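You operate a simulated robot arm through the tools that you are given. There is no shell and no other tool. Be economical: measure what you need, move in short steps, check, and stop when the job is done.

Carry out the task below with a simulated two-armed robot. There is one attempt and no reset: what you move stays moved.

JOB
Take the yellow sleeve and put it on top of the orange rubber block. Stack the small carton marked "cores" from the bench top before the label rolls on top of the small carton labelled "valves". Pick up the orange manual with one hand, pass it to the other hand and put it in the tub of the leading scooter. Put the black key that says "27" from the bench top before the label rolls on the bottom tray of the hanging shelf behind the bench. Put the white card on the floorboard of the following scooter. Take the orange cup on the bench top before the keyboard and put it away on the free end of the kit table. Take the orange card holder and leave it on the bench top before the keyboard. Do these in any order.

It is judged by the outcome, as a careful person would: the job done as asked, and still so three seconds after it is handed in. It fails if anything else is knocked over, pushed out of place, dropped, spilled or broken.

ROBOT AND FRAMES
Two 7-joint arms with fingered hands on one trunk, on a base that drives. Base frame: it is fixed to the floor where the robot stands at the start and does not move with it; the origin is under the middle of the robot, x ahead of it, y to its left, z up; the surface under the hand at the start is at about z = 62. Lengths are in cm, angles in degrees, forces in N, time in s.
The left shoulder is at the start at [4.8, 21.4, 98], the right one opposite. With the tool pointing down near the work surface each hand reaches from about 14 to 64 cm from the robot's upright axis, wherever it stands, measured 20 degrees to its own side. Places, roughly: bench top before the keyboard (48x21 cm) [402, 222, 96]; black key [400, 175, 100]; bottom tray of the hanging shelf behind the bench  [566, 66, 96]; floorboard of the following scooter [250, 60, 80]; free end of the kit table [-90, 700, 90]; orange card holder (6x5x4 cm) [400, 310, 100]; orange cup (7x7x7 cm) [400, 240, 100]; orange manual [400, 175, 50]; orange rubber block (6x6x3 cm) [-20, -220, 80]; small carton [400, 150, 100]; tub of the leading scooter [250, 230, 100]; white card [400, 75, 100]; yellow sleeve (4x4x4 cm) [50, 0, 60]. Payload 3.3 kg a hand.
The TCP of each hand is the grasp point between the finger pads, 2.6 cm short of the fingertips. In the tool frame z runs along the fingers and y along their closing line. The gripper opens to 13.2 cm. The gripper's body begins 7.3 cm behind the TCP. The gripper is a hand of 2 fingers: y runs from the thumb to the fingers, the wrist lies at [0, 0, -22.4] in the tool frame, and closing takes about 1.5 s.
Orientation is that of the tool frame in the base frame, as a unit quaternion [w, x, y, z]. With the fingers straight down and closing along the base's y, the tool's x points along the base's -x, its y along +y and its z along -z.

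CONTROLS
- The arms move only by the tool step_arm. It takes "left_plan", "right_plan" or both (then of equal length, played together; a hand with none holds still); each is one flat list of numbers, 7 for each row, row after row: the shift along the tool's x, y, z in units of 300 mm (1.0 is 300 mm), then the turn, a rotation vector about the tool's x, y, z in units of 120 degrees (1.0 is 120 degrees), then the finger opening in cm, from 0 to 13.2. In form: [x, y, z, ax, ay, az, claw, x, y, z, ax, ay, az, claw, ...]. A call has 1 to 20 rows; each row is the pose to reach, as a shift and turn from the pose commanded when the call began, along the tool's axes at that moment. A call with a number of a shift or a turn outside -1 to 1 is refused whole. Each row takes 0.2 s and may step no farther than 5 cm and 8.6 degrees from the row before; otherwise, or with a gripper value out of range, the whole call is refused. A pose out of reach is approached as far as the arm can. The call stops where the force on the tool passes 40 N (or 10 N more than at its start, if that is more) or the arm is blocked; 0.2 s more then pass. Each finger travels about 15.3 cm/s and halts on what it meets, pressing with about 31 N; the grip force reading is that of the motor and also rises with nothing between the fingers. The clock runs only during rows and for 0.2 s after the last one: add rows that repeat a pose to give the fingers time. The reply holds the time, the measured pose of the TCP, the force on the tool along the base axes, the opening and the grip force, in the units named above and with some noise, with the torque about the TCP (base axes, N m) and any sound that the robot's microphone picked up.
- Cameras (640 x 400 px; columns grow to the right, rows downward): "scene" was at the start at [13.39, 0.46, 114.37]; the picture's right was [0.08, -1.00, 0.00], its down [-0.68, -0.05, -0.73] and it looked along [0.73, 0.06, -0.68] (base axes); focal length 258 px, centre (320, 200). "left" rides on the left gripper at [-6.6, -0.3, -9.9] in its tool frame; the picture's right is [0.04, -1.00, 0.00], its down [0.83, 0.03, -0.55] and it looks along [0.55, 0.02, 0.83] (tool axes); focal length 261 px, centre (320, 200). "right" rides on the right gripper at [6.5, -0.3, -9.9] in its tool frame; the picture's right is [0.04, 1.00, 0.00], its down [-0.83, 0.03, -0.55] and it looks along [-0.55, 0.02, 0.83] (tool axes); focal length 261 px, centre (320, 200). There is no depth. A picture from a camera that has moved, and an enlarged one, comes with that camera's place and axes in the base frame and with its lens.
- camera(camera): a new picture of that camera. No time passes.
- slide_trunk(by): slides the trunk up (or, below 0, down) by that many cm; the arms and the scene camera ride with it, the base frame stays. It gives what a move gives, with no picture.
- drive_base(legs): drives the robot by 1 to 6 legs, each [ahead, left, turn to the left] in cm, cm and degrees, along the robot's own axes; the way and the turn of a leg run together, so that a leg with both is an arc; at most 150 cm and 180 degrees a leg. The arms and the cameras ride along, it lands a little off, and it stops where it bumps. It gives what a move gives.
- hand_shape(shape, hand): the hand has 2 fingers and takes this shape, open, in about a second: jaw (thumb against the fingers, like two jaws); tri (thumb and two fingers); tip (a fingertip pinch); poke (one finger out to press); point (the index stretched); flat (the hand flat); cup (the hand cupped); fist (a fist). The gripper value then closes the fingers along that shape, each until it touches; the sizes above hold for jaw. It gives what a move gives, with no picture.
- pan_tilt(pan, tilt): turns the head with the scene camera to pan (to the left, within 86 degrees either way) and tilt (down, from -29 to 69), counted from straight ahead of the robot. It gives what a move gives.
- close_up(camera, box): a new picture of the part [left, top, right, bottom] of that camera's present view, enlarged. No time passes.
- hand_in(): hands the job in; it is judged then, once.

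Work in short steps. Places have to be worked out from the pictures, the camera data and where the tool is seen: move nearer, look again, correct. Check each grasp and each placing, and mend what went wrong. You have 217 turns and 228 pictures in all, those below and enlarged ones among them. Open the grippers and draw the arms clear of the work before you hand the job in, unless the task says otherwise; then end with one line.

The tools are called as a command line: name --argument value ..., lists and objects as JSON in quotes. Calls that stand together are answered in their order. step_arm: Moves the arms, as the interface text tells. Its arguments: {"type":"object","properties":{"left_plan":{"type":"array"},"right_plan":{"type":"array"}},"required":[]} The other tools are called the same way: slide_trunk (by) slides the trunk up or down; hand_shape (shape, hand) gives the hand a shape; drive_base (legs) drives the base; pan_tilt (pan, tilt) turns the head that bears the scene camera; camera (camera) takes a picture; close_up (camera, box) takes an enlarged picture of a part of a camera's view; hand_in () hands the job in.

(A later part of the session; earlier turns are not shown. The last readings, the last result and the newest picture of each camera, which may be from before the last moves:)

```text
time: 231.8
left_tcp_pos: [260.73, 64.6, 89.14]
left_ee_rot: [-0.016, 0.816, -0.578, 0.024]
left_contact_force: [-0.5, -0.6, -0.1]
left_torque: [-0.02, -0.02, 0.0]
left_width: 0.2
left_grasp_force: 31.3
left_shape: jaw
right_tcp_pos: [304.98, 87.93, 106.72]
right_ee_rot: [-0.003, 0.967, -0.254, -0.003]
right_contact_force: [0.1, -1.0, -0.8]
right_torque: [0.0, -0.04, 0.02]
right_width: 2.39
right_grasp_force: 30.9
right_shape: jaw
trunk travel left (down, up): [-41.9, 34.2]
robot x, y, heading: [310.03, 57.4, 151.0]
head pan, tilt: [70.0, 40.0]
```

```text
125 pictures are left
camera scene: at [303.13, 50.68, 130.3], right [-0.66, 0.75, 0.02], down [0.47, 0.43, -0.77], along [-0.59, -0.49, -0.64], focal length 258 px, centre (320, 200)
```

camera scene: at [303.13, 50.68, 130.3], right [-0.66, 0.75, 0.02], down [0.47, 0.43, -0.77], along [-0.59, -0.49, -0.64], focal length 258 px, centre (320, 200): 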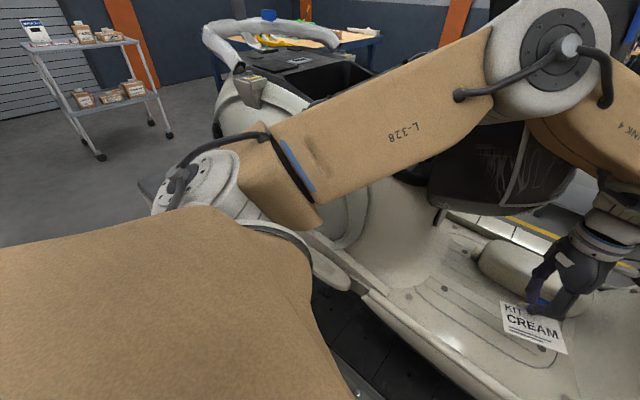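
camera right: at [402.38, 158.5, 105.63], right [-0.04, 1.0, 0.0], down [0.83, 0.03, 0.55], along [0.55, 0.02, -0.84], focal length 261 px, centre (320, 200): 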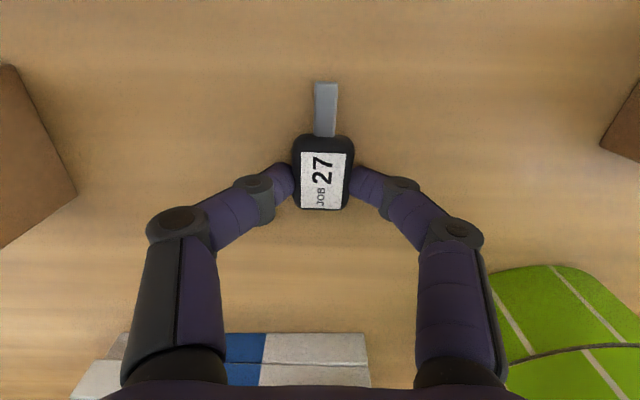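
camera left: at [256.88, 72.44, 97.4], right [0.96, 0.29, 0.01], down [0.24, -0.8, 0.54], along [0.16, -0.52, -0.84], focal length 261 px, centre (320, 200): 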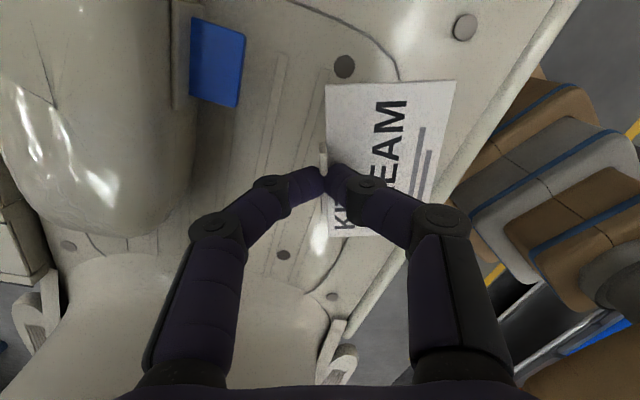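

The left hand rose only 6.5 of 10 cm and the robot leans slightly—something constrains the left arm. Look from another head angle before moving anything.

pan_tilt --pan 45 --tilt 15

camera --camera "scene"

pan_tilt --pan 85 --tilt 55

camera --camera "scene"

```text
time: 232.7
left_tcp_pos: [260.67, 64.35, 89.23]
left_ee_rot: [-0.016, 0.816, -0.577, 0.025]
left_contact_force: [0.7, -0.1, 0.0]
left_torque: [0.01, 0.0, 0.0]
left_width: 0.19
left_grasp_force: 31.3
left_shape: jaw
right_tcp_pos: [304.98, 87.66, 106.8]
right_ee_rot: [-0.002, 0.967, -0.254, -0.003]
right_contact_force: [0.1, 0.2, -0.3]
right_torque: [0.04, 0.02, -0.01]
right_width: 2.36
right_grasp_force: 30.9
right_shape: jaw
trunk travel left (down, up): [-41.9, 34.2]
robot x, y, heading: [310.18, 57.17, 151.0]
head pan, tilt: [45.0, 15.0]
```

```text
124 pictures are left
camera scene: at [300.62, 53.49, 134.42], right [-0.28, 0.96, 0.02], down [0.24, 0.09, -0.97], along [-0.93, -0.27, -0.25], focal length 258 px, centre (320, 200)
```

scene: 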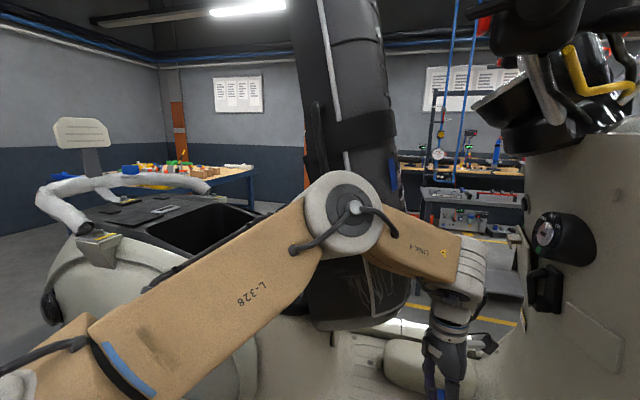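

```text
time: 233.8
left_tcp_pos: [260.74, 64.49, 89.26]
left_ee_rot: [-0.015, 0.817, -0.577, 0.025]
left_contact_force: [-0.6, 0.5, 0.1]
left_torque: [0.0, 0.02, -0.02]
left_width: 0.22
left_grasp_force: 31.5
left_shape: jaw
right_tcp_pos: [305.1, 87.78, 106.82]
right_ee_rot: [-0.003, 0.967, -0.254, -0.002]
right_contact_force: [-0.8, 0.1, -0.5]
right_torque: [0.0, 0.0, -0.01]
right_width: 2.35
right_grasp_force: 30.7
right_shape: jaw
trunk travel left (down, up): [-41.9, 34.2]
robot x, y, heading: [310.46, 57.07, 150.8]
head pan, tilt: [85.0, 55.0]
```

```text
123 pictures are left
camera scene: at [305.46, 50.23, 128.3], right [-0.83, 0.56, 0.02], down [0.45, 0.69, -0.57], along [-0.33, -0.46, -0.82], focal length 258 px, centre (320, 200)
```

scene: 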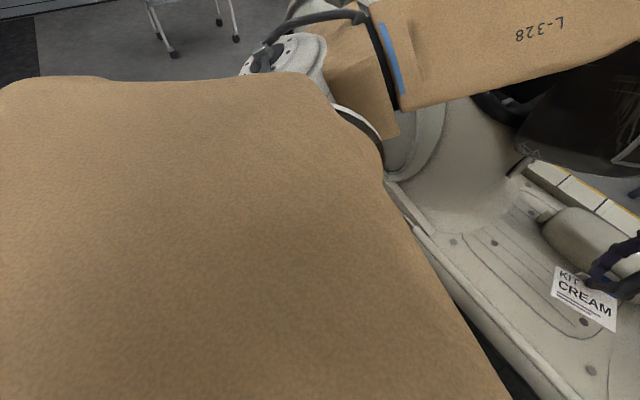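

The open, upright seat is beside my left elbow — that's the obstruction. Back the whole robot away diagonally (+x, +y) to free it.

drive_base --legs '[[-5, -8, 0]]'

pan_tilt --pan 45 --tilt 20

camera --camera "scene"

```text
time: 234.9
left_tcp_pos: [266.64, 70.81, 91.65]
left_ee_rot: [-0.009, 0.816, -0.578, 0.002]
left_contact_force: [0.9, 0.4, 0.8]
left_torque: [0.01, 0.0, 0.02]
left_width: 0.19
left_grasp_force: 31.0
left_shape: jaw
right_tcp_pos: [312.05, 93.63, 106.33]
right_ee_rot: [0.003, 0.967, -0.255, 0.004]
right_contact_force: [0.6, -0.2, -0.9]
right_torque: [0.04, 0.03, 0.02]
right_width: 2.37
right_grasp_force: 31.1
right_shape: jaw
trunk travel left (down, up): [-41.9, 34.2]
robot x, y, heading: [318.11, 61.08, 151.0]
head pan, tilt: [85.0, 55.0]
```

```text
time: 236.0
left_tcp_pos: [266.5, 70.88, 91.64]
left_ee_rot: [-0.01, 0.816, -0.578, 0.002]
left_contact_force: [0.7, 0.6, -0.2]
left_torque: [-0.01, 0.02, 0.01]
left_width: 0.2
left_grasp_force: 30.5
left_shape: jaw
right_tcp_pos: [312.06, 93.75, 106.3]
right_ee_rot: [0.003, 0.967, -0.254, 0.006]
right_contact_force: [-0.1, -0.2, 0.6]
right_torque: [-0.01, 0.0, 0.01]
right_width: 2.39
right_grasp_force: 31.1
right_shape: jaw
trunk travel left (down, up): [-41.9, 34.2]
robot x, y, heading: [318.25, 61.77, 150.8]
head pan, tilt: [45.0, 20.0]
```

```text
122 pictures are left
camera scene: at [307.19, 59.81, 133.61], right [-0.28, 0.96, 0.0], down [0.33, 0.09, -0.94], along [-0.9, -0.26, -0.34], focal length 258 px, centre (320, 200)
```

scene: 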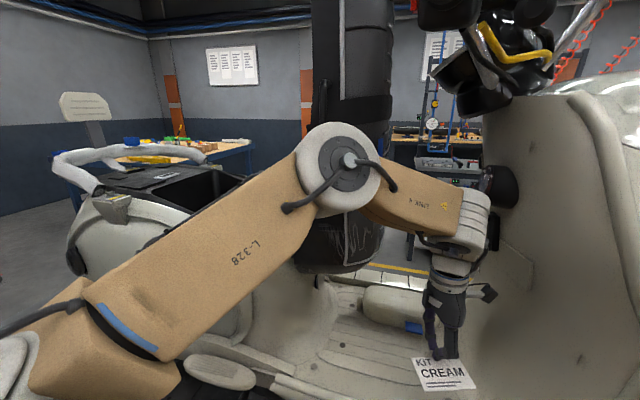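

Free again, and the scooter is unmoved. A better approach is with the shoulder further toward the leg-shield side so the elbow stays clear of the seat: back out, lower the trunk, shift +y, and square up to heading 180°.

drive_base --legs '[[-19.2, -10.7, 0]]'

slide_trunk --by -8

drive_base --legs '[[19.4, -35, 0], [0, 0, 28]]'

pan_tilt --pan 15 --tilt 30

camera --camera "scene"

camera --camera "left"

```text
time: 237.7
left_tcp_pos: [288.56, 71.13, 91.7]
left_ee_rot: [-0.01, 0.815, -0.58, 0.001]
left_contact_force: [0.4, -0.2, -0.5]
left_torque: [0.01, 0.04, 0.0]
left_width: 0.18
left_grasp_force: 31.1
left_shape: jaw
right_tcp_pos: [334.29, 93.72, 106.38]
right_ee_rot: [0.003, 0.967, -0.256, 0.005]
right_contact_force: [1.0, 0.1, 0.5]
right_torque: [0.01, 0.0, 0.05]
right_width: 2.36
right_grasp_force: 30.9
right_shape: jaw
trunk travel left (down, up): [-41.9, 34.2]
robot x, y, heading: [340.26, 61.09, 150.4]
head pan, tilt: [45.0, 20.0]
```

```text
time: 238.8
left_tcp_pos: [288.46, 71.18, 83.58]
left_ee_rot: [-0.01, 0.814, -0.58, 0.001]
left_contact_force: [-1.2, -1.2, -0.4]
left_torque: [-0.02, -0.04, -0.01]
left_width: 0.18
left_grasp_force: 31.4
left_shape: jaw
right_tcp_pos: [334.15, 93.67, 98.4]
right_ee_rot: [0.003, 0.966, -0.258, 0.005]
right_contact_force: [0.0, 0.5, -1.2]
right_torque: [0.0, -0.01, -0.03]
right_width: 2.36
right_grasp_force: 30.8
right_shape: jaw
trunk travel left (down, up): [-33.9, 42.2]
robot x, y, heading: [340.67, 61.11, 150.6]
head pan, tilt: [45.0, 20.0]
```

```text
time: 242.7
left_tcp_pos: [289.67, 86.42, 83.56]
left_ee_rot: [-0.01, 0.929, -0.37, -0.001]
left_contact_force: [-0.4, 0.0, 0.1]
left_torque: [0.0, 0.01, -0.02]
left_width: 0.19
left_grasp_force: 30.9
left_shape: jaw
right_tcp_pos: [319.67, 127.4, 98.42]
right_ee_rot: [0.002, 1.0, -0.02, 0.006]
right_contact_force: [0.6, -0.5, -0.4]
right_torque: [-0.02, -0.02, 0.0]
right_width: 2.41
right_grasp_force: 31.3
right_shape: jaw
trunk travel left (down, up): [-33.9, 42.2]
robot x, y, heading: [340.03, 101.72, 178.6]
head pan, tilt: [45.0, 20.0]
```

```text
time: 243.7
left_tcp_pos: [289.7, 86.4, 83.62]
left_ee_rot: [-0.01, 0.929, -0.37, 0.0]
left_contact_force: [1.1, -0.1, -0.2]
left_torque: [0.01, -0.01, 0.01]
left_width: 0.2
left_grasp_force: 30.7
left_shape: jaw
right_tcp_pos: [319.77, 127.39, 98.29]
right_ee_rot: [0.002, 1.0, -0.02, 0.007]
right_contact_force: [0.5, -0.1, -0.4]
right_torque: [0.02, 0.03, -0.01]
right_width: 2.34
right_grasp_force: 31.0
right_shape: jaw
trunk travel left (down, up): [-33.9, 42.2]
robot x, y, heading: [340.08, 101.62, 178.5]
head pan, tilt: [15.0, 30.0]
```

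```text
121 pictures are left
camera scene: at [327.64, 99.52, 123.94], right [-0.23, 0.97, 0.0], down [0.49, 0.12, -0.87], along [-0.84, -0.2, -0.5], focal length 258 px, centre (320, 200)
```

scene: 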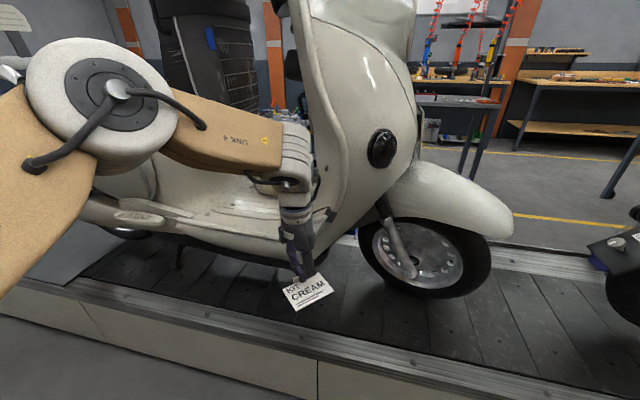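

```text
120 pictures are left
camera left: at [285.02, 90.88, 93.49], right [0.72, 0.7, 0.02], down [0.58, -0.61, 0.55], along [0.39, -0.38, -0.84], focal length 261 px, centre (320, 200)
```

left: 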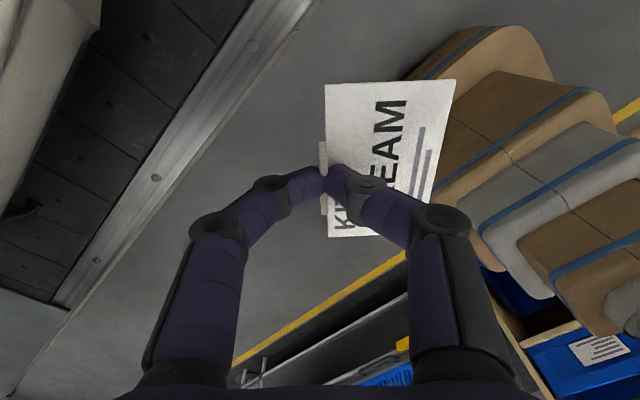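

Extend the left arm sideways first (which straightens the elbow), so the hand lines up with the gap at y≈68.

step_arm --left_plan '[0.07, 0.075, -0.04, 0, 0, 0, 0, 0.14, 0.15, -0.08, 0, 0, 0, 0, 0.21, 0.225, -0.12, 0, 0, 0, 0, 0.28, 0.3, -0.16, 0, 0, 0, 0, 0.35, 0.375, -0.167, 0, 0, 0, 0, 0.424, 0.448, -0.167, 0, 0, 0, 0, 0.424, 0.448, -0.167, 0, 0, 0, 0]'

pan_tilt --pan 35 --tilt 30

camera --camera "scene"

```text
time: 245.3
left_tcp_pos: [291.06, 69.25, 87.69]
left_ee_rot: [-0.009, 0.929, -0.369, -0.002]
left_contact_force: [-1.2, -0.1, -0.5]
left_torque: [-0.02, 0.04, 0.0]
left_width: 0.18
left_grasp_force: 30.6
left_shape: jaw
left hand out of reach, approached as far as the arm can: row 6, 7
right_tcp_pos: [319.7, 127.45, 98.26]
right_ee_rot: [0.002, 1.0, -0.019, 0.006]
right_contact_force: [0.3, 0.2, -0.2]
right_torque: [-0.03, -0.01, 0.0]
right_width: 2.35
right_grasp_force: 31.1
right_shape: jaw
trunk travel left (down, up): [-33.9, 42.2]
robot x, y, heading: [339.97, 101.59, 178.1]
head pan, tilt: [15.0, 30.0]
```

```text
time: 246.1
left_tcp_pos: [290.99, 69.15, 87.54]
left_ee_rot: [-0.009, 0.929, -0.369, -0.002]
left_contact_force: [0.0, -0.3, -0.8]
left_torque: [0.01, -0.01, 0.0]
left_width: 0.21
left_grasp_force: 31.1
left_shape: jaw
right_tcp_pos: [319.59, 127.46, 98.34]
right_ee_rot: [0.002, 1.0, -0.02, 0.006]
right_contact_force: [0.3, 0.0, -0.2]
right_torque: [-0.04, 0.04, -0.01]
right_width: 2.33
right_grasp_force: 31.5
right_shape: jaw
trunk travel left (down, up): [-33.9, 42.2]
robot x, y, heading: [340.12, 101.79, 178.3]
head pan, tilt: [35.0, 30.0]
```

```text
119 pictures are left
camera scene: at [328.88, 96.64, 123.94], right [-0.55, 0.84, 0.0], down [0.42, 0.27, -0.87], along [-0.72, -0.47, -0.5], focal length 258 px, centre (320, 200)
```

scene: 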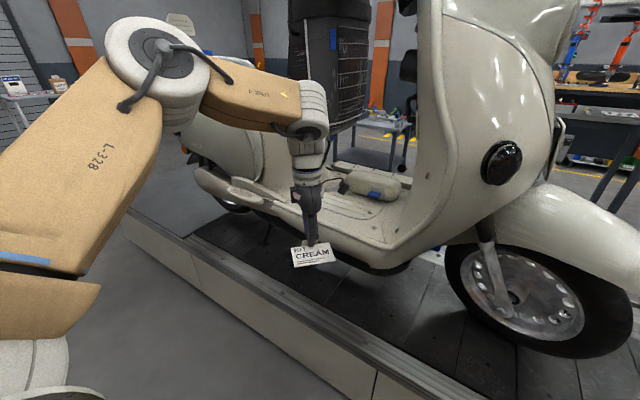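

Before moving in, look up at where the handlebar end is relative to my elbow and head.

pan_tilt --pan 25 --tilt 0

camera --camera "scene"

```text
time: 247.0
left_tcp_pos: [291.07, 69.28, 87.71]
left_ee_rot: [-0.009, 0.93, -0.369, -0.002]
left_contact_force: [0.3, 0.3, 0.5]
left_torque: [-0.01, 0.0, -0.02]
left_width: 0.19
left_grasp_force: 30.6
left_shape: jaw
right_tcp_pos: [319.66, 127.42, 98.33]
right_ee_rot: [0.002, 1.0, -0.02, 0.006]
right_contact_force: [-1.1, -0.5, -0.7]
right_torque: [0.0, 0.0, 0.0]
right_width: 2.37
right_grasp_force: 31.1
right_shape: jaw
trunk travel left (down, up): [-33.9, 42.2]
robot x, y, heading: [340.46, 102.11, 178.4]
head pan, tilt: [25.0, 0.0]
```

```text
118 pictures are left
camera scene: at [328.18, 98.04, 128.77], right [-0.4, 0.92, 0.0], down [0.0, 0.0, -1.0], along [-0.92, -0.4, 0.0], focal length 258 px, centre (320, 200)
```

scene: 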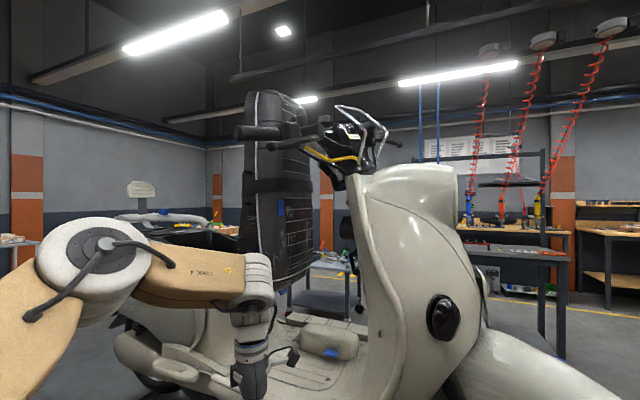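

The near grip ends at about (285, 60, 143), well above the elbow (top ≈128). Shift +y 8 cm and move in 20 cm.

drive_base --legs '[[0, -8, 1.5], [18, 0, 0]]'

pan_tilt --pan 45 --tilt 25

camera --camera "scene"

camera --camera "left"

```text
time: 249.2
left_tcp_pos: [273.73, 76.06, 87.62]
left_ee_rot: [-0.009, 0.934, -0.357, -0.001]
left_contact_force: [0.0, 0.5, -0.1]
left_torque: [0.0, -0.01, -0.01]
left_width: 0.2
left_grasp_force: 30.5
left_shape: jaw
right_tcp_pos: [300.94, 134.97, 98.39]
right_ee_rot: [0.001, 1.0, -0.008, 0.007]
right_contact_force: [-1.1, -0.7, -1.0]
right_torque: [-0.03, -0.03, 0.03]
right_width: 2.35
right_grasp_force: 31.0
right_shape: jaw
trunk travel left (down, up): [-33.9, 42.2]
robot x, y, heading: [322.17, 109.65, 179.6]
head pan, tilt: [25.0, 0.0]
```

```text
time: 250.1
left_tcp_pos: [273.74, 76.04, 87.58]
left_ee_rot: [-0.008, 0.934, -0.358, -0.002]
left_contact_force: [0.5, 0.0, -0.1]
left_torque: [0.04, 0.01, 0.03]
left_width: 0.19
left_grasp_force: 31.6
left_shape: jaw
right_tcp_pos: [300.98, 135.05, 98.43]
right_ee_rot: [0.001, 1.0, -0.008, 0.007]
right_contact_force: [-0.2, -1.2, -0.2]
right_torque: [0.03, 0.02, -0.01]
right_width: 2.36
right_grasp_force: 30.9
right_shape: jaw
trunk travel left (down, up): [-33.9, 42.2]
robot x, y, heading: [322.14, 109.62, 179.8]
head pan, tilt: [45.0, 25.0]
```

```text
117 pictures are left
camera scene: at [311.79, 103.1, 124.75], right [-0.7, 0.71, 0.0], down [0.3, 0.3, -0.91], along [-0.65, -0.64, -0.42], focal length 258 px, centre (320, 200)
```

scene: 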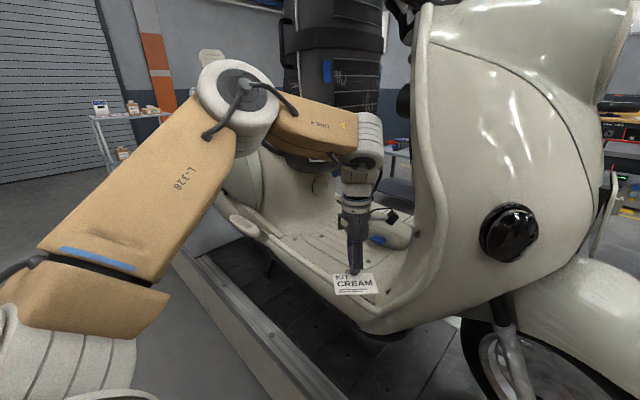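

```text
116 pictures are left
camera left: at [268.91, 80.45, 97.59], right [0.7, 0.72, 0.02], down [0.6, -0.59, 0.54], along [0.4, -0.37, -0.84], focal length 261 px, centre (320, 200)
```

left: 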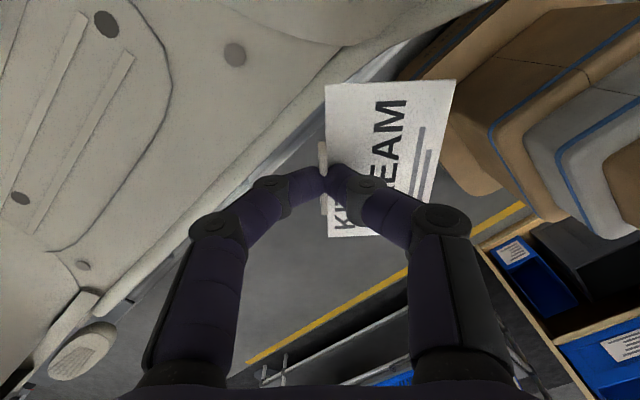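

The legshield leans back near the hand camera, so rotate the hand ~42° further (camera pointing ahead) and nudge -y 3 cm before the last approach.

step_arm --left_plan '[0.01, 0.01, -0.02, 0, 0, -0.06, 0, 0.03, 0.03, -0.03, 0, 0, -0.12, 0, 0.05, 0.05, -0.03, 0, 0, -0.18, 0, 0.07, 0.07, -0.03, 0, 0, -0.24, 0, 0.07, 0.07, -0.03, 0, 0, -0.3, 0, 0.07, 0.07, -0.03, 0, 0, -0.35, 0, 0.07, 0.07, -0.03, 0, 0, -0.35, 0]'

drive_base --legs '[[8, 0, 0]]'

camera --camera "scene"

camera --camera "left"

```text
time: 251.7
left_tcp_pos: [273.9, 73.06, 88.53]
left_ee_rot: [-0.009, 1.0, 0.002, 0.001]
left_contact_force: [-0.7, -0.2, 0.6]
left_torque: [0.04, -0.03, 0.0]
left_width: 0.22
left_grasp_force: 30.5
left_shape: jaw
right_tcp_pos: [300.94, 135.08, 98.3]
right_ee_rot: [0.002, 1.0, -0.008, 0.006]
right_contact_force: [-0.8, -0.4, -0.6]
right_torque: [0.04, 0.0, 0.02]
right_width: 2.36
right_grasp_force: 30.6
right_shape: jaw
trunk travel left (down, up): [-33.9, 42.2]
robot x, y, heading: [322.14, 109.91, 179.8]
head pan, tilt: [45.0, 25.0]
```

```text
time: 252.8
left_tcp_pos: [265.73, 73.11, 88.38]
left_ee_rot: [-0.01, 1.0, 0.001, 0.002]
left_contact_force: [-0.3, 0.5, -0.4]
left_torque: [0.01, 0.0, -0.01]
left_width: 0.19
left_grasp_force: 30.8
left_shape: jaw
right_tcp_pos: [292.9, 135.05, 98.39]
right_ee_rot: [0.001, 1.0, -0.008, 0.008]
right_contact_force: [-0.7, 0.2, -0.4]
right_torque: [0.02, 0.01, -0.01]
right_width: 2.36
right_grasp_force: 30.9
right_shape: jaw
trunk travel left (down, up): [-33.9, 42.2]
robot x, y, heading: [314.15, 109.92, 179.5]
head pan, tilt: [45.0, 25.0]
```

```text
115 pictures are left
camera scene: at [303.66, 103.15, 124.72], right [-0.7, 0.71, 0.0], down [0.3, 0.3, -0.91], along [-0.64, -0.64, -0.42], focal length 258 px, centre (320, 200)
```

scene: 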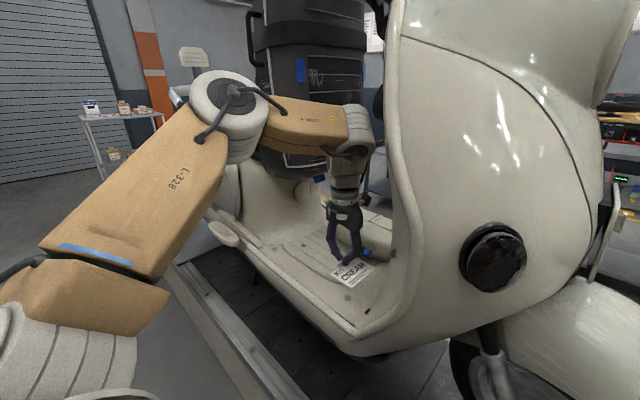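

```text
114 pictures are left
camera left: at [259.17, 73.2, 98.27], right [0.04, 1.0, 0.02], down [0.83, -0.04, 0.56], along [0.56, -0.01, -0.83], focal length 261 px, centre (320, 200)
```

left: 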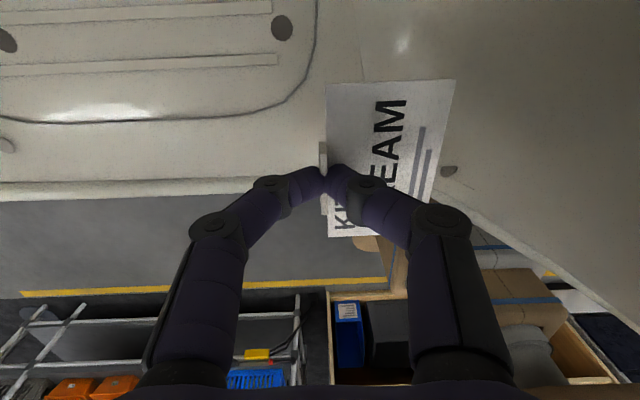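

Clear of the seat and shield. Move 4 cm further in with the arm, 2 cm -y, and lower to just above the floor.

step_arm --left_plan '[-0.07, 0.03, 0, 0, 0, 0, 0, -0.14, 0.067, 0, 0, 0, 0, 0, -0.14, 0.067, 0.08, 0, 0, 0, 0, -0.14, 0.067, 0.15, 0, 0, 0, 0, -0.14, 0.067, 0.2, 0, 0, 0, 0, -0.14, 0.067, 0.2, 0, 0, 0, 0]'

close_up --camera "scene" --box '[260, 180, 420, 320]'

camera --camera "scene"

```text
time: 254.2
left_tcp_pos: [261.69, 71.36, 82.18]
left_ee_rot: [-0.01, 1.0, 0.001, 0.002]
left_contact_force: [-0.2, -0.9, -0.1]
left_torque: [-0.02, 0.02, 0.04]
left_width: 0.19
left_grasp_force: 30.2
left_shape: jaw
right_tcp_pos: [292.95, 135.08, 98.31]
right_ee_rot: [0.002, 1.0, -0.008, 0.006]
right_contact_force: [0.4, 0.7, -1.1]
right_torque: [-0.01, -0.02, -0.02]
right_width: 2.35
right_grasp_force: 31.0
right_shape: jaw
trunk travel left (down, up): [-33.9, 42.2]
robot x, y, heading: [314.25, 109.81, 179.7]
head pan, tilt: [45.0, 25.0]
```

```text
2.86 times, centred on (340, 250) of scene
camera zoom: at [303.78, 103.14, 124.74], right [-0.7, 0.71, 0.0], down [0.3, 0.3, -0.91], along [-0.64, -0.64, -0.42], focal length 737 px, centre (263, 57)
```

zoom: 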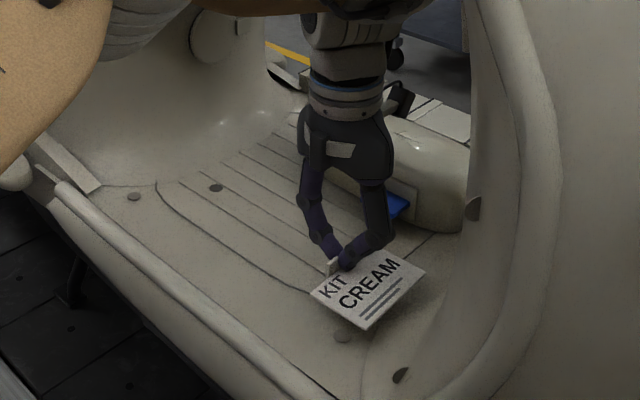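

```text
112 pictures are left
camera scene: at [303.78, 103.14, 124.74], right [-0.7, 0.71, 0.0], down [0.3, 0.3, -0.91], along [-0.64, -0.64, -0.42], focal length 258 px, centre (320, 200)
```

scene: 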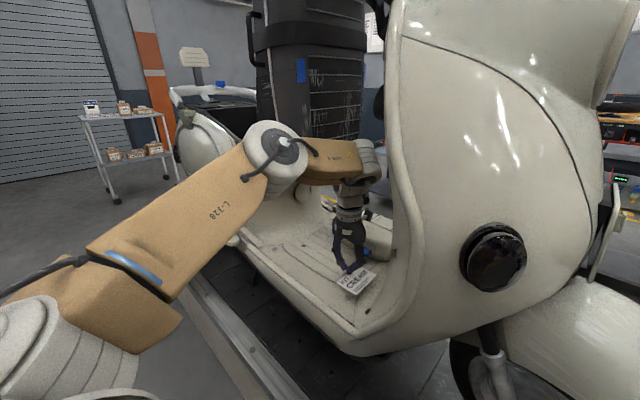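

Nearly down; shift slightly away from a floor bolt (-x 1.5, -y 2) and creep down to contact.

step_arm --left_plan '[-0.05, 0.067, 0, 0, 0, 0, 0, -0.05, 0.067, 0.01, 0, 0, 0, 0, -0.05, 0.067, 0.02, 0, 0, 0, 0, -0.05, 0.067, 0.03, 0, 0, 0, 0, -0.05, 0.067, 0.037, 0, 0, 0, 0, -0.05, 0.067, 0.037, 0, 0, 0, 0]'

close_up --camera "scene" --box '[260, 180, 420, 320]'

```text
time: 255.6
left_tcp_pos: [260.3, 69.28, 81.29]
left_ee_rot: [-0.01, 1.0, 0.001, -0.001]
left_contact_force: [0.3, 0.2, -0.9]
left_torque: [-0.01, 0.03, 0.05]
left_width: 0.21
left_grasp_force: 31.0
left_shape: jaw
left hand out of reach, approached as far as the arm can: row 1, 4, 5
right_tcp_pos: [292.98, 135.03, 98.25]
right_ee_rot: [0.003, 1.0, -0.008, 0.005]
right_contact_force: [-0.1, 0.6, 0.2]
right_torque: [0.02, 0.0, -0.01]
right_width: 2.36
right_grasp_force: 31.6
right_shape: jaw
trunk travel left (down, up): [-33.9, 42.2]
robot x, y, heading: [313.97, 109.53, 179.5]
head pan, tilt: [45.0, 25.0]
```

```text
2.86 times, centred on (340, 250) of scene
camera zoom: at [303.8, 103.15, 124.74], right [-0.7, 0.71, 0.0], down [0.3, 0.3, -0.91], along [-0.64, -0.64, -0.42], focal length 737 px, centre (263, 57)
```

zoom: 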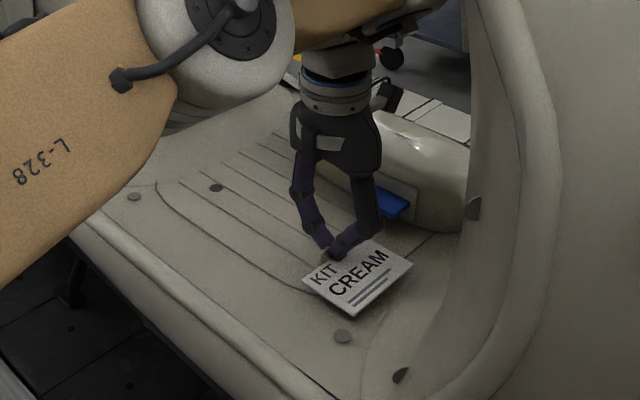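

Arm reach limit again; use the trunk for the final drop, in small steps.

slide_trunk --by -0.7

close_up --camera "scene" --box '[300, 220, 400, 310]'

```text
time: 256.1
left_tcp_pos: [260.26, 69.34, 80.6]
left_ee_rot: [-0.01, 1.0, 0.001, 0.001]
left_contact_force: [-0.2, -0.5, 0.4]
left_torque: [0.0, -0.02, 0.0]
left_width: 0.18
left_grasp_force: 31.3
left_shape: jaw
right_tcp_pos: [293.06, 135.01, 97.65]
right_ee_rot: [0.002, 1.0, -0.008, 0.006]
right_contact_force: [0.1, 0.3, -0.9]
right_torque: [-0.01, 0.01, 0.02]
right_width: 2.37
right_grasp_force: 31.5
right_shape: jaw
trunk travel left (down, up): [-33.2, 42.9]
robot x, y, heading: [314.05, 109.44, 179.6]
head pan, tilt: [45.0, 25.0]
```

```text
4.44 times, centred on (350, 265) of scene
camera zoom: at [303.69, 103.16, 124.03], right [-0.7, 0.71, 0.0], down [0.3, 0.3, -0.91], along [-0.65, -0.64, -0.42], focal length 1147 px, centre (187, -89)
```

zoom: 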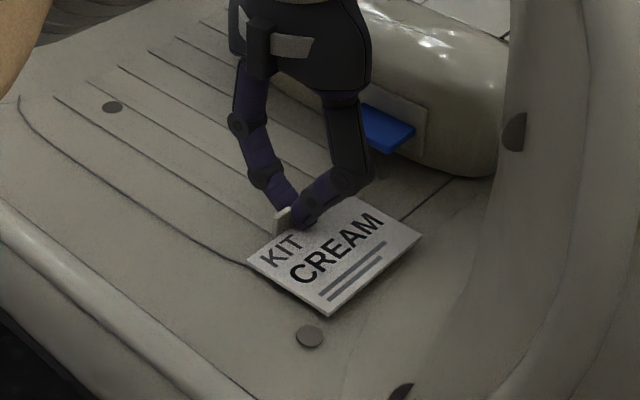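

Still a small gap; continue in 0.5 cm steps.

slide_trunk --by -0.5

slide_trunk --by -0.4

close_up --camera "scene" --box '[300, 220, 400, 310]'

```text
time: 256.7
left_tcp_pos: [260.24, 69.47, 80.05]
left_ee_rot: [-0.01, 1.0, 0.001, 0.001]
left_contact_force: [0.2, -0.1, -0.1]
left_torque: [-0.02, 0.01, 0.0]
left_width: 0.18
left_grasp_force: 31.3
left_shape: jaw
right_tcp_pos: [292.89, 135.02, 97.26]
right_ee_rot: [0.002, 1.0, -0.008, 0.007]
right_contact_force: [0.5, -0.1, 0.3]
right_torque: [0.01, 0.01, 0.05]
right_width: 2.38
right_grasp_force: 31.1
right_shape: jaw
trunk travel left (down, up): [-32.7, 43.4]
robot x, y, heading: [313.89, 109.52, 179.8]
head pan, tilt: [45.0, 25.0]
```

```text
time: 257.2
left_tcp_pos: [260.35, 69.38, 79.82]
left_ee_rot: [-0.01, 1.0, 0.001, -0.002]
left_contact_force: [-0.7, -0.4, 13.2]
left_torque: [0.07, 0.01, 0.02]
left_width: 0.23
left_grasp_force: 30.8
left_shape: jaw
right_tcp_pos: [292.99, 135.04, 96.85]
right_ee_rot: [0.002, 1.0, -0.008, 0.005]
right_contact_force: [-0.1, -0.7, -0.6]
right_torque: [0.01, -0.03, -0.02]
right_width: 2.35
right_grasp_force: 31.3
right_shape: jaw
trunk travel left (down, up): [-32.3, 43.8]
robot x, y, heading: [313.9, 109.69, 179.3]
head pan, tilt: [45.0, 25.0]
```

```text
4.44 times, centred on (350, 265) of scene
camera zoom: at [303.61, 103.22, 123.15], right [-0.7, 0.71, 0.0], down [0.3, 0.3, -0.91], along [-0.65, -0.64, -0.42], focal length 1147 px, centre (187, -89)
```

zoom: 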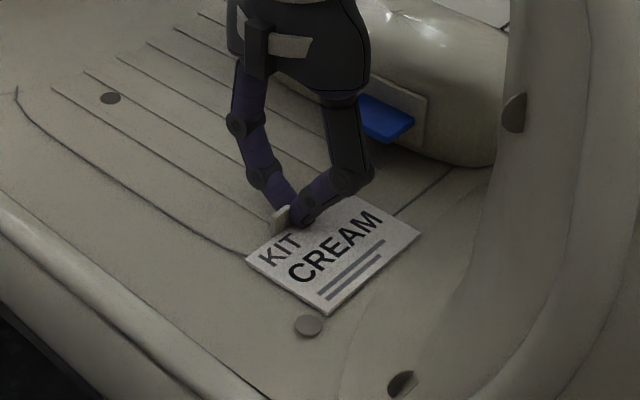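

Contact at 13 N. Release gently and rise with the trunk.

step_arm --left_plan '[0, 0, 0, 0, 0, 0, 0.6, 0, 0, 0, 0, 0, 0, 1.2, 0, 0, 0, 0, 0, 0, 2, 0, 0, 0, 0, 0, 0, 3, 0, 0, 0, 0, 0, 0, 3]'

slide_trunk --by 6

camera --camera "scene"

```text
time: 258.4
left_tcp_pos: [260.42, 69.38, 79.6]
left_ee_rot: [-0.01, 1.0, 0.0, 0.0]
left_contact_force: [0.7, -1.8, 10.1]
left_torque: [0.12, -0.04, -0.02]
left_width: 2.87
left_grasp_force: 0.1
left_shape: jaw
right_tcp_pos: [293.06, 134.97, 96.78]
right_ee_rot: [0.001, 1.0, -0.008, 0.007]
right_contact_force: [-0.2, 0.2, -0.9]
right_torque: [-0.01, -0.01, -0.01]
right_width: 2.37
right_grasp_force: 30.9
right_shape: jaw
trunk travel left (down, up): [-32.3, 43.8]
robot x, y, heading: [314.09, 109.77, 179.5]
head pan, tilt: [45.0, 25.0]
```

```text
time: 259.4
left_tcp_pos: [260.28, 69.53, 86.58]
left_ee_rot: [-0.012, 1.0, 0.001, -0.01]
left_contact_force: [-0.4, -0.1, 0.1]
left_torque: [-0.02, 0.0, 0.01]
left_width: 2.96
left_grasp_force: 0.0
left_shape: jaw
right_tcp_pos: [292.96, 135.16, 102.76]
right_ee_rot: [0.001, 1.0, -0.008, 0.008]
right_contact_force: [0.0, 0.3, 0.3]
right_torque: [0.02, 0.0, 0.03]
right_width: 2.34
right_grasp_force: 31.2
right_shape: jaw
trunk travel left (down, up): [-38.3, 37.8]
robot x, y, heading: [314.33, 109.71, 179.6]
head pan, tilt: [45.0, 25.0]
```

```text
108 pictures are left
camera scene: at [304.49, 103.14, 129.17], right [-0.7, 0.71, 0.0], down [0.3, 0.3, -0.91], along [-0.64, -0.64, -0.42], focal length 258 px, centre (320, 200)
```

scene: 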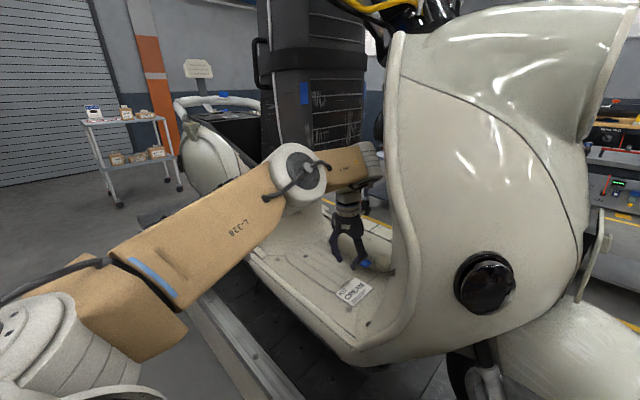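

Card is on the floorboard. Back straight out, retract the left arm, and turn to face +x again.

drive_base --legs '[[-34, 0, 0], [0, -30, 0]]'

step_arm --left_plan '[0.05, -0.1, -0.08, 0, 0, 0, 4, 0.1, -0.22, -0.16, 0, 0, 0, 5, 0.2, -0.33, -0.24, 0, 0, 0, 6, 0.3, -0.44, -0.32, 0, 0, 0, 6, 0.4, -0.55, -0.4, 0, 0, 0, 6, 0.5, -0.6, -0.5, 0, 0, 0, 6, 0.6, -0.6, -0.6, 0, 0, 0, 6, 0.68, -0.6, -0.65, 0, 0, 0, 6]'

slide_trunk --by 8

```text
time: 263.2
left_tcp_pos: [293.88, 99.07, 86.65]
left_ee_rot: [-0.011, 1.0, -0.001, -0.011]
left_contact_force: [-0.2, 1.2, 0.0]
left_torque: [-0.03, 0.05, -0.01]
left_width: 2.97
left_grasp_force: 0.0
left_shape: jaw
right_tcp_pos: [326.73, 164.58, 102.76]
right_ee_rot: [0.002, 1.0, -0.009, 0.007]
right_contact_force: [0.3, -0.4, 0.1]
right_torque: [0.01, 0.02, -0.02]
right_width: 2.35
right_grasp_force: 31.1
right_shape: jaw
trunk travel left (down, up): [-38.3, 37.8]
robot x, y, heading: [347.88, 139.23, 179.5]
head pan, tilt: [45.0, 25.0]
```

```text
refused: row 3 steps farther than a row can; nothing moved
```

```text
time: 264.4
left_tcp_pos: [293.83, 99.08, 95.76]
left_ee_rot: [-0.013, 1.0, 0.0, -0.023]
left_contact_force: [0.5, 0.1, 0.1]
left_torque: [0.01, -0.02, -0.02]
left_width: 2.97
left_grasp_force: 0.0
left_shape: jaw
right_tcp_pos: [326.67, 164.41, 110.83]
right_ee_rot: [0.001, 1.0, -0.01, 0.008]
right_contact_force: [0.3, 0.7, -0.1]
right_torque: [0.05, -0.02, 0.01]
right_width: 2.36
right_grasp_force: 30.8
right_shape: jaw
trunk travel left (down, up): [-46.3, 29.8]
robot x, y, heading: [347.9, 139.05, 179.7]
head pan, tilt: [45.0, 25.0]
```

Resend the left-arm retraction with shorter steps.

step_arm --left_plan '[0.08, -0.08, -0.06, 0, 0.01, 0, 4, 0.16, -0.16, -0.12, -0.01, 0.022, 0, 5, 0.25, -0.24, -0.18, -0.01, 0.022, 0, 6, 0.34, -0.32, -0.24, -0.01, 0.022, 0, 6, 0.43, -0.4, -0.3, -0.01, 0.022, 0, 6, 0.52, -0.48, -0.36, -0.01, 0.022, 0, 6, 0.61, -0.56, -0.43, -0.01, 0.022, 0, 6, 0.7, -0.64, -0.5, -0.01, 0.022, 0, 6, 0.78, -0.72, -0.57, -0.01, 0.022, 0, 6]'

drive_base --legs '[[0, 0, 90], [0, 0, 90]]'

pan_tilt --pan -40 --tilt 8

camera --camera "scene"

```text
time: 266.4
left_tcp_pos: [318.21, 120.52, 112.26]
left_ee_rot: [-0.002, 1.0, -0.001, 0.001]
left_contact_force: [-1.2, 0.9, 0.4]
left_torque: [-0.01, 0.0, -0.03]
left_width: 5.96
left_grasp_force: 0.0
left_shape: jaw
right_tcp_pos: [326.81, 164.51, 110.71]
right_ee_rot: [0.002, 1.0, -0.01, 0.008]
right_contact_force: [0.1, -0.2, -0.1]
right_torque: [-0.01, 0.03, 0.02]
right_width: 2.33
right_grasp_force: 31.3
right_shape: jaw
trunk travel left (down, up): [-46.3, 29.8]
robot x, y, heading: [347.56, 139.38, 179.6]
head pan, tilt: [45.0, 25.0]
```

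```text
time: 274.4
left_tcp_pos: [377.95, 157.04, 112.21]
left_ee_rot: [0.0, 0.015, 1.0, -0.003]
left_contact_force: [0.6, -0.4, -0.2]
left_torque: [0.0, -0.02, -0.04]
left_width: 5.93
left_grasp_force: 0.1
left_shape: jaw
right_tcp_pos: [368.13, 113.3, 110.8]
right_ee_rot: [-0.007, 0.023, 1.0, 0.002]
right_contact_force: [0.1, -0.4, -1.0]
right_torque: [0.0, -0.02, 0.02]
right_width: 2.34
right_grasp_force: 30.6
right_shape: jaw
trunk travel left (down, up): [-46.3, 29.8]
robot x, y, heading: [347.55, 139.36, -1.7]
head pan, tilt: [45.0, 25.0]
```

```text
time: 276.0
left_tcp_pos: [378.0, 157.09, 112.22]
left_ee_rot: [-0.001, 0.014, 1.0, -0.002]
left_contact_force: [1.0, -0.6, -0.3]
left_torque: [0.0, 0.04, 0.01]
left_width: 5.98
left_grasp_force: 0.0
left_shape: jaw
right_tcp_pos: [368.19, 113.23, 110.8]
right_ee_rot: [-0.007, 0.023, 1.0, 0.002]
right_contact_force: [-0.8, 0.2, -0.2]
right_torque: [0.0, -0.01, -0.01]
right_width: 2.39
right_grasp_force: 31.2
right_shape: jaw
trunk travel left (down, up): [-46.3, 29.8]
robot x, y, heading: [347.7, 138.85, -1.9]
head pan, tilt: [-40.0, 8.0]
```

```text
107 pictures are left
camera scene: at [356.49, 132.68, 139.99], right [-0.67, -0.74, 0.0], down [-0.1, 0.09, -0.99], along [0.74, -0.66, -0.14], focal length 258 px, centre (320, 200)
```

scene: 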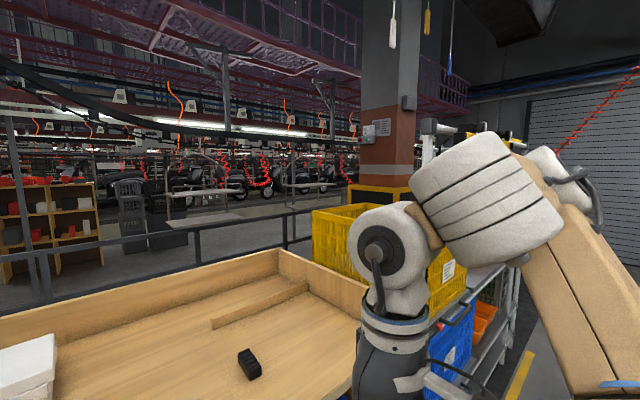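

Turn is complete. Strafe right along the aisle (hands clear of the racks) to the open area by the rack end.

drive_base --legs '[[-11, 0, 1.8], [0, -135, 0], [0, -130, 0]]'

pan_tilt --pan 15 --tilt 12

camera --camera "scene"

```text
time: 289.5
left_tcp_pos: [364.23, -103.14, 112.12]
left_ee_rot: [0.0, -0.001, 1.0, -0.003]
left_contact_force: [0.6, 0.2, -0.4]
left_torque: [0.02, -0.03, 0.03]
left_width: 5.97
left_grasp_force: 0.1
left_shape: jaw
right_tcp_pos: [355.81, -147.29, 110.87]
right_ee_rot: [-0.006, 0.006, 1.0, 0.001]
right_contact_force: [0.1, 0.6, -1.0]
right_torque: [0.03, -0.01, -0.02]
right_width: 2.33
right_grasp_force: 31.0
right_shape: jaw
trunk travel left (down, up): [-46.3, 29.8]
robot x, y, heading: [334.65, -121.78, -0.2]
head pan, tilt: [-40.0, 8.0]
```

```text
time: 290.7
left_tcp_pos: [364.12, -103.21, 112.28]
left_ee_rot: [0.0, -0.002, 1.0, -0.003]
left_contact_force: [0.4, 0.8, 0.8]
left_torque: [-0.03, -0.02, 0.01]
left_width: 5.96
left_grasp_force: 0.1
left_shape: jaw
right_tcp_pos: [355.76, -147.27, 110.89]
right_ee_rot: [-0.006, 0.006, 1.0, 0.001]
right_contact_force: [-0.6, 0.2, 0.2]
right_torque: [0.0, 0.03, -0.02]
right_width: 2.35
right_grasp_force: 31.0
right_shape: jaw
trunk travel left (down, up): [-46.3, 29.8]
robot x, y, heading: [334.54, -122.15, -0.1]
head pan, tilt: [15.0, 12.0]
```

```text
106 pictures are left
camera scene: at [345.42, -119.85, 139.34], right [0.26, -0.97, 0.0], down [-0.2, -0.05, -0.98], along [0.95, 0.25, -0.21], focal length 258 px, centre (320, 200)
```

scene: 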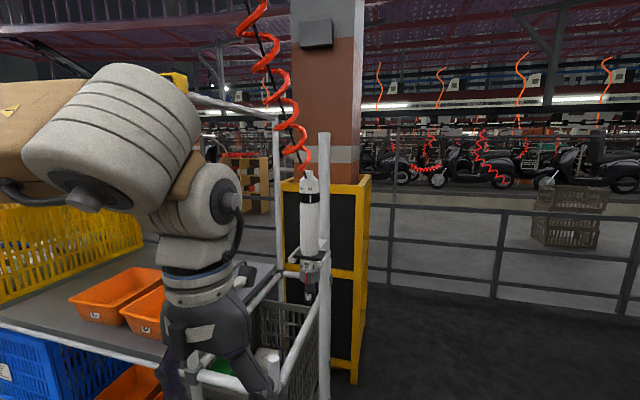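

A railing runs at about x≈597 while the mat area in front of it is open. Drive into the open area and look left behind the bench.

drive_base --legs '[[0, -38, 0], [130, 0, 0]]'

pan_tilt --pan 60 --tilt 12

camera --camera "scene"

pan_tilt --pan 5 --tilt 12

camera --camera "scene"

```text
time: 299.1
left_tcp_pos: [491.69, -145.27, 112.14]
left_ee_rot: [-0.001, 0.018, 1.0, -0.003]
left_contact_force: [0.1, 0.4, -0.1]
left_torque: [-0.01, 0.01, 0.02]
left_width: 5.96
left_grasp_force: 0.1
left_shape: jaw
right_tcp_pos: [481.52, -189.0, 110.82]
right_ee_rot: [-0.007, 0.028, 1.0, 0.002]
right_contact_force: [0.4, -1.1, -1.1]
right_torque: [0.0, 0.03, -0.02]
right_width: 2.34
right_grasp_force: 31.4
right_shape: jaw
trunk travel left (down, up): [-46.3, 29.8]
robot x, y, heading: [461.34, -162.89, -2.4]
head pan, tilt: [15.0, 12.0]
```

```text
time: 300.3
left_tcp_pos: [491.64, -145.34, 112.27]
left_ee_rot: [0.0, 0.018, 1.0, -0.002]
left_contact_force: [0.5, 0.0, -1.1]
left_torque: [0.0, 0.01, 0.0]
left_width: 5.98
left_grasp_force: 0.1
left_shape: jaw
right_tcp_pos: [481.51, -189.0, 110.78]
right_ee_rot: [-0.007, 0.027, 1.0, 0.001]
right_contact_force: [0.2, -0.4, 0.0]
right_torque: [-0.02, -0.01, 0.01]
right_width: 2.36
right_grasp_force: 31.2
right_shape: jaw
trunk travel left (down, up): [-46.3, 29.8]
robot x, y, heading: [461.06, -163.02, -2.5]
head pan, tilt: [60.0, 12.0]
```

```text
105 pictures are left
camera scene: at [468.24, -155.33, 139.34], right [0.84, -0.54, 0.0], down [-0.11, -0.18, -0.98], along [0.53, 0.82, -0.21], focal length 258 px, centre (320, 200)
```

scene: 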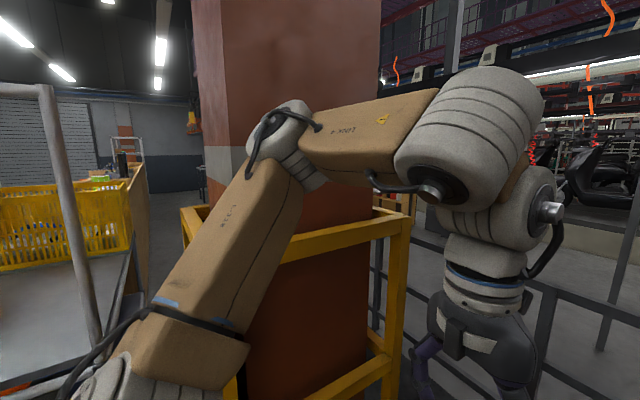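

```text
time: 301.5
left_tcp_pos: [491.77, -145.18, 112.21]
left_ee_rot: [-0.001, 0.018, 1.0, -0.003]
left_contact_force: [-0.5, -0.1, 0.3]
left_torque: [0.02, 0.0, 0.01]
left_width: 5.95
left_grasp_force: 0.0
left_shape: jaw
right_tcp_pos: [481.43, -189.0, 110.85]
right_ee_rot: [-0.007, 0.027, 1.0, 0.002]
right_contact_force: [0.1, 0.1, 0.9]
right_torque: [0.02, -0.01, -0.01]
right_width: 2.34
right_grasp_force: 30.7
right_shape: jaw
trunk travel left (down, up): [-46.3, 29.8]
robot x, y, heading: [461.45, -163.0, -2.5]
head pan, tilt: [5.0, 12.0]
```

```text
104 pictures are left
camera scene: at [472.53, -162.77, 139.34], right [0.04, -1.0, 0.0], down [-0.21, -0.01, -0.98], along [0.98, 0.04, -0.21], focal length 258 px, centre (320, 200)
```

scene: 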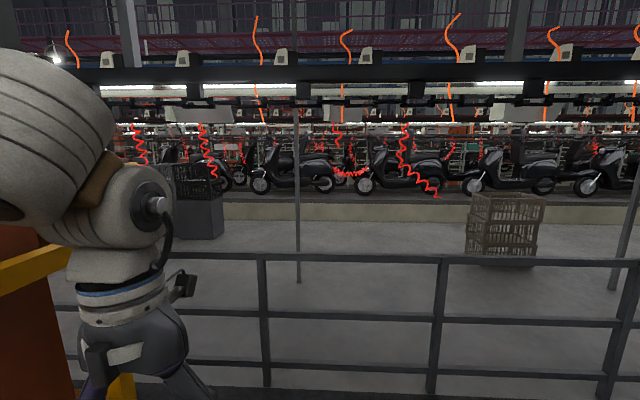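

The tray (x≈566, y 36–89) hangs in front of the railing (x≈597, top z≈82), so I can reach it via the corridor behind the bench: go past the yellow-guarded pillar (x≤523) facing +x with hands above the rail.

drive_base --legs '[[95, 0, 2.4], [0, 60, 0]]'

pan_tilt --pan 75 --tilt 20

camera --camera "scene"

```text
time: 308.6
left_tcp_pos: [584.37, -100.14, 112.13]
left_ee_rot: [-0.001, -0.018, 1.0, -0.002]
left_contact_force: [-0.7, -0.6, 0.0]
left_torque: [0.02, 0.03, -0.02]
left_width: 5.96
left_grasp_force: 0.0
left_shape: jaw
right_tcp_pos: [577.29, -144.55, 110.77]
right_ee_rot: [-0.007, -0.009, 1.0, 0.002]
right_contact_force: [0.0, 0.0, -0.5]
right_torque: [0.02, -0.03, -0.01]
right_width: 2.33
right_grasp_force: 31.6
right_shape: jaw
trunk travel left (down, up): [-46.3, 29.8]
robot x, y, heading: [555.01, -120.24, 1.5]
head pan, tilt: [5.0, 12.0]
stopped in leg 2: the robot was blocked; the commanded pose is now the measured one
```

```text
time: 310.1
left_tcp_pos: [584.44, -100.22, 112.08]
left_ee_rot: [0.0, -0.018, 1.0, -0.002]
left_contact_force: [-0.3, 0.6, 0.8]
left_torque: [0.0, 0.01, 0.0]
left_width: 6.0
left_grasp_force: 0.1
left_shape: jaw
right_tcp_pos: [577.18, -144.53, 110.89]
right_ee_rot: [-0.007, -0.01, 1.0, 0.002]
right_contact_force: [0.3, -0.1, -0.4]
right_torque: [-0.01, 0.03, 0.0]
right_width: 2.32
right_grasp_force: 30.9
right_shape: jaw
trunk travel left (down, up): [-46.3, 29.8]
robot x, y, heading: [555.23, -120.01, 1.4]
head pan, tilt: [75.0, 20.0]
```

```text
103 pictures are left
camera scene: at [559.29, -111.11, 138.04], right [0.97, -0.23, 0.0], down [-0.08, -0.33, -0.94], along [0.22, 0.91, -0.34], focal length 258 px, centre (320, 200)
```

scene: 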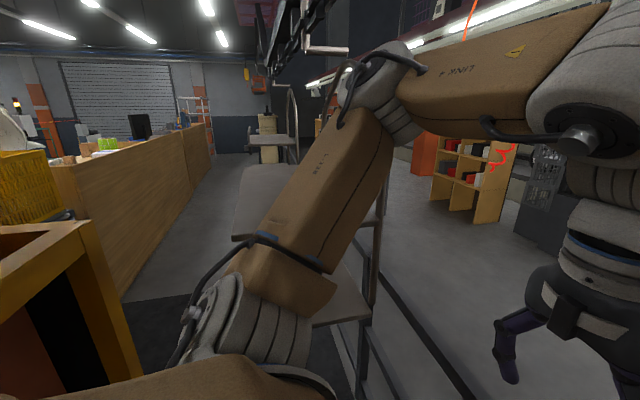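

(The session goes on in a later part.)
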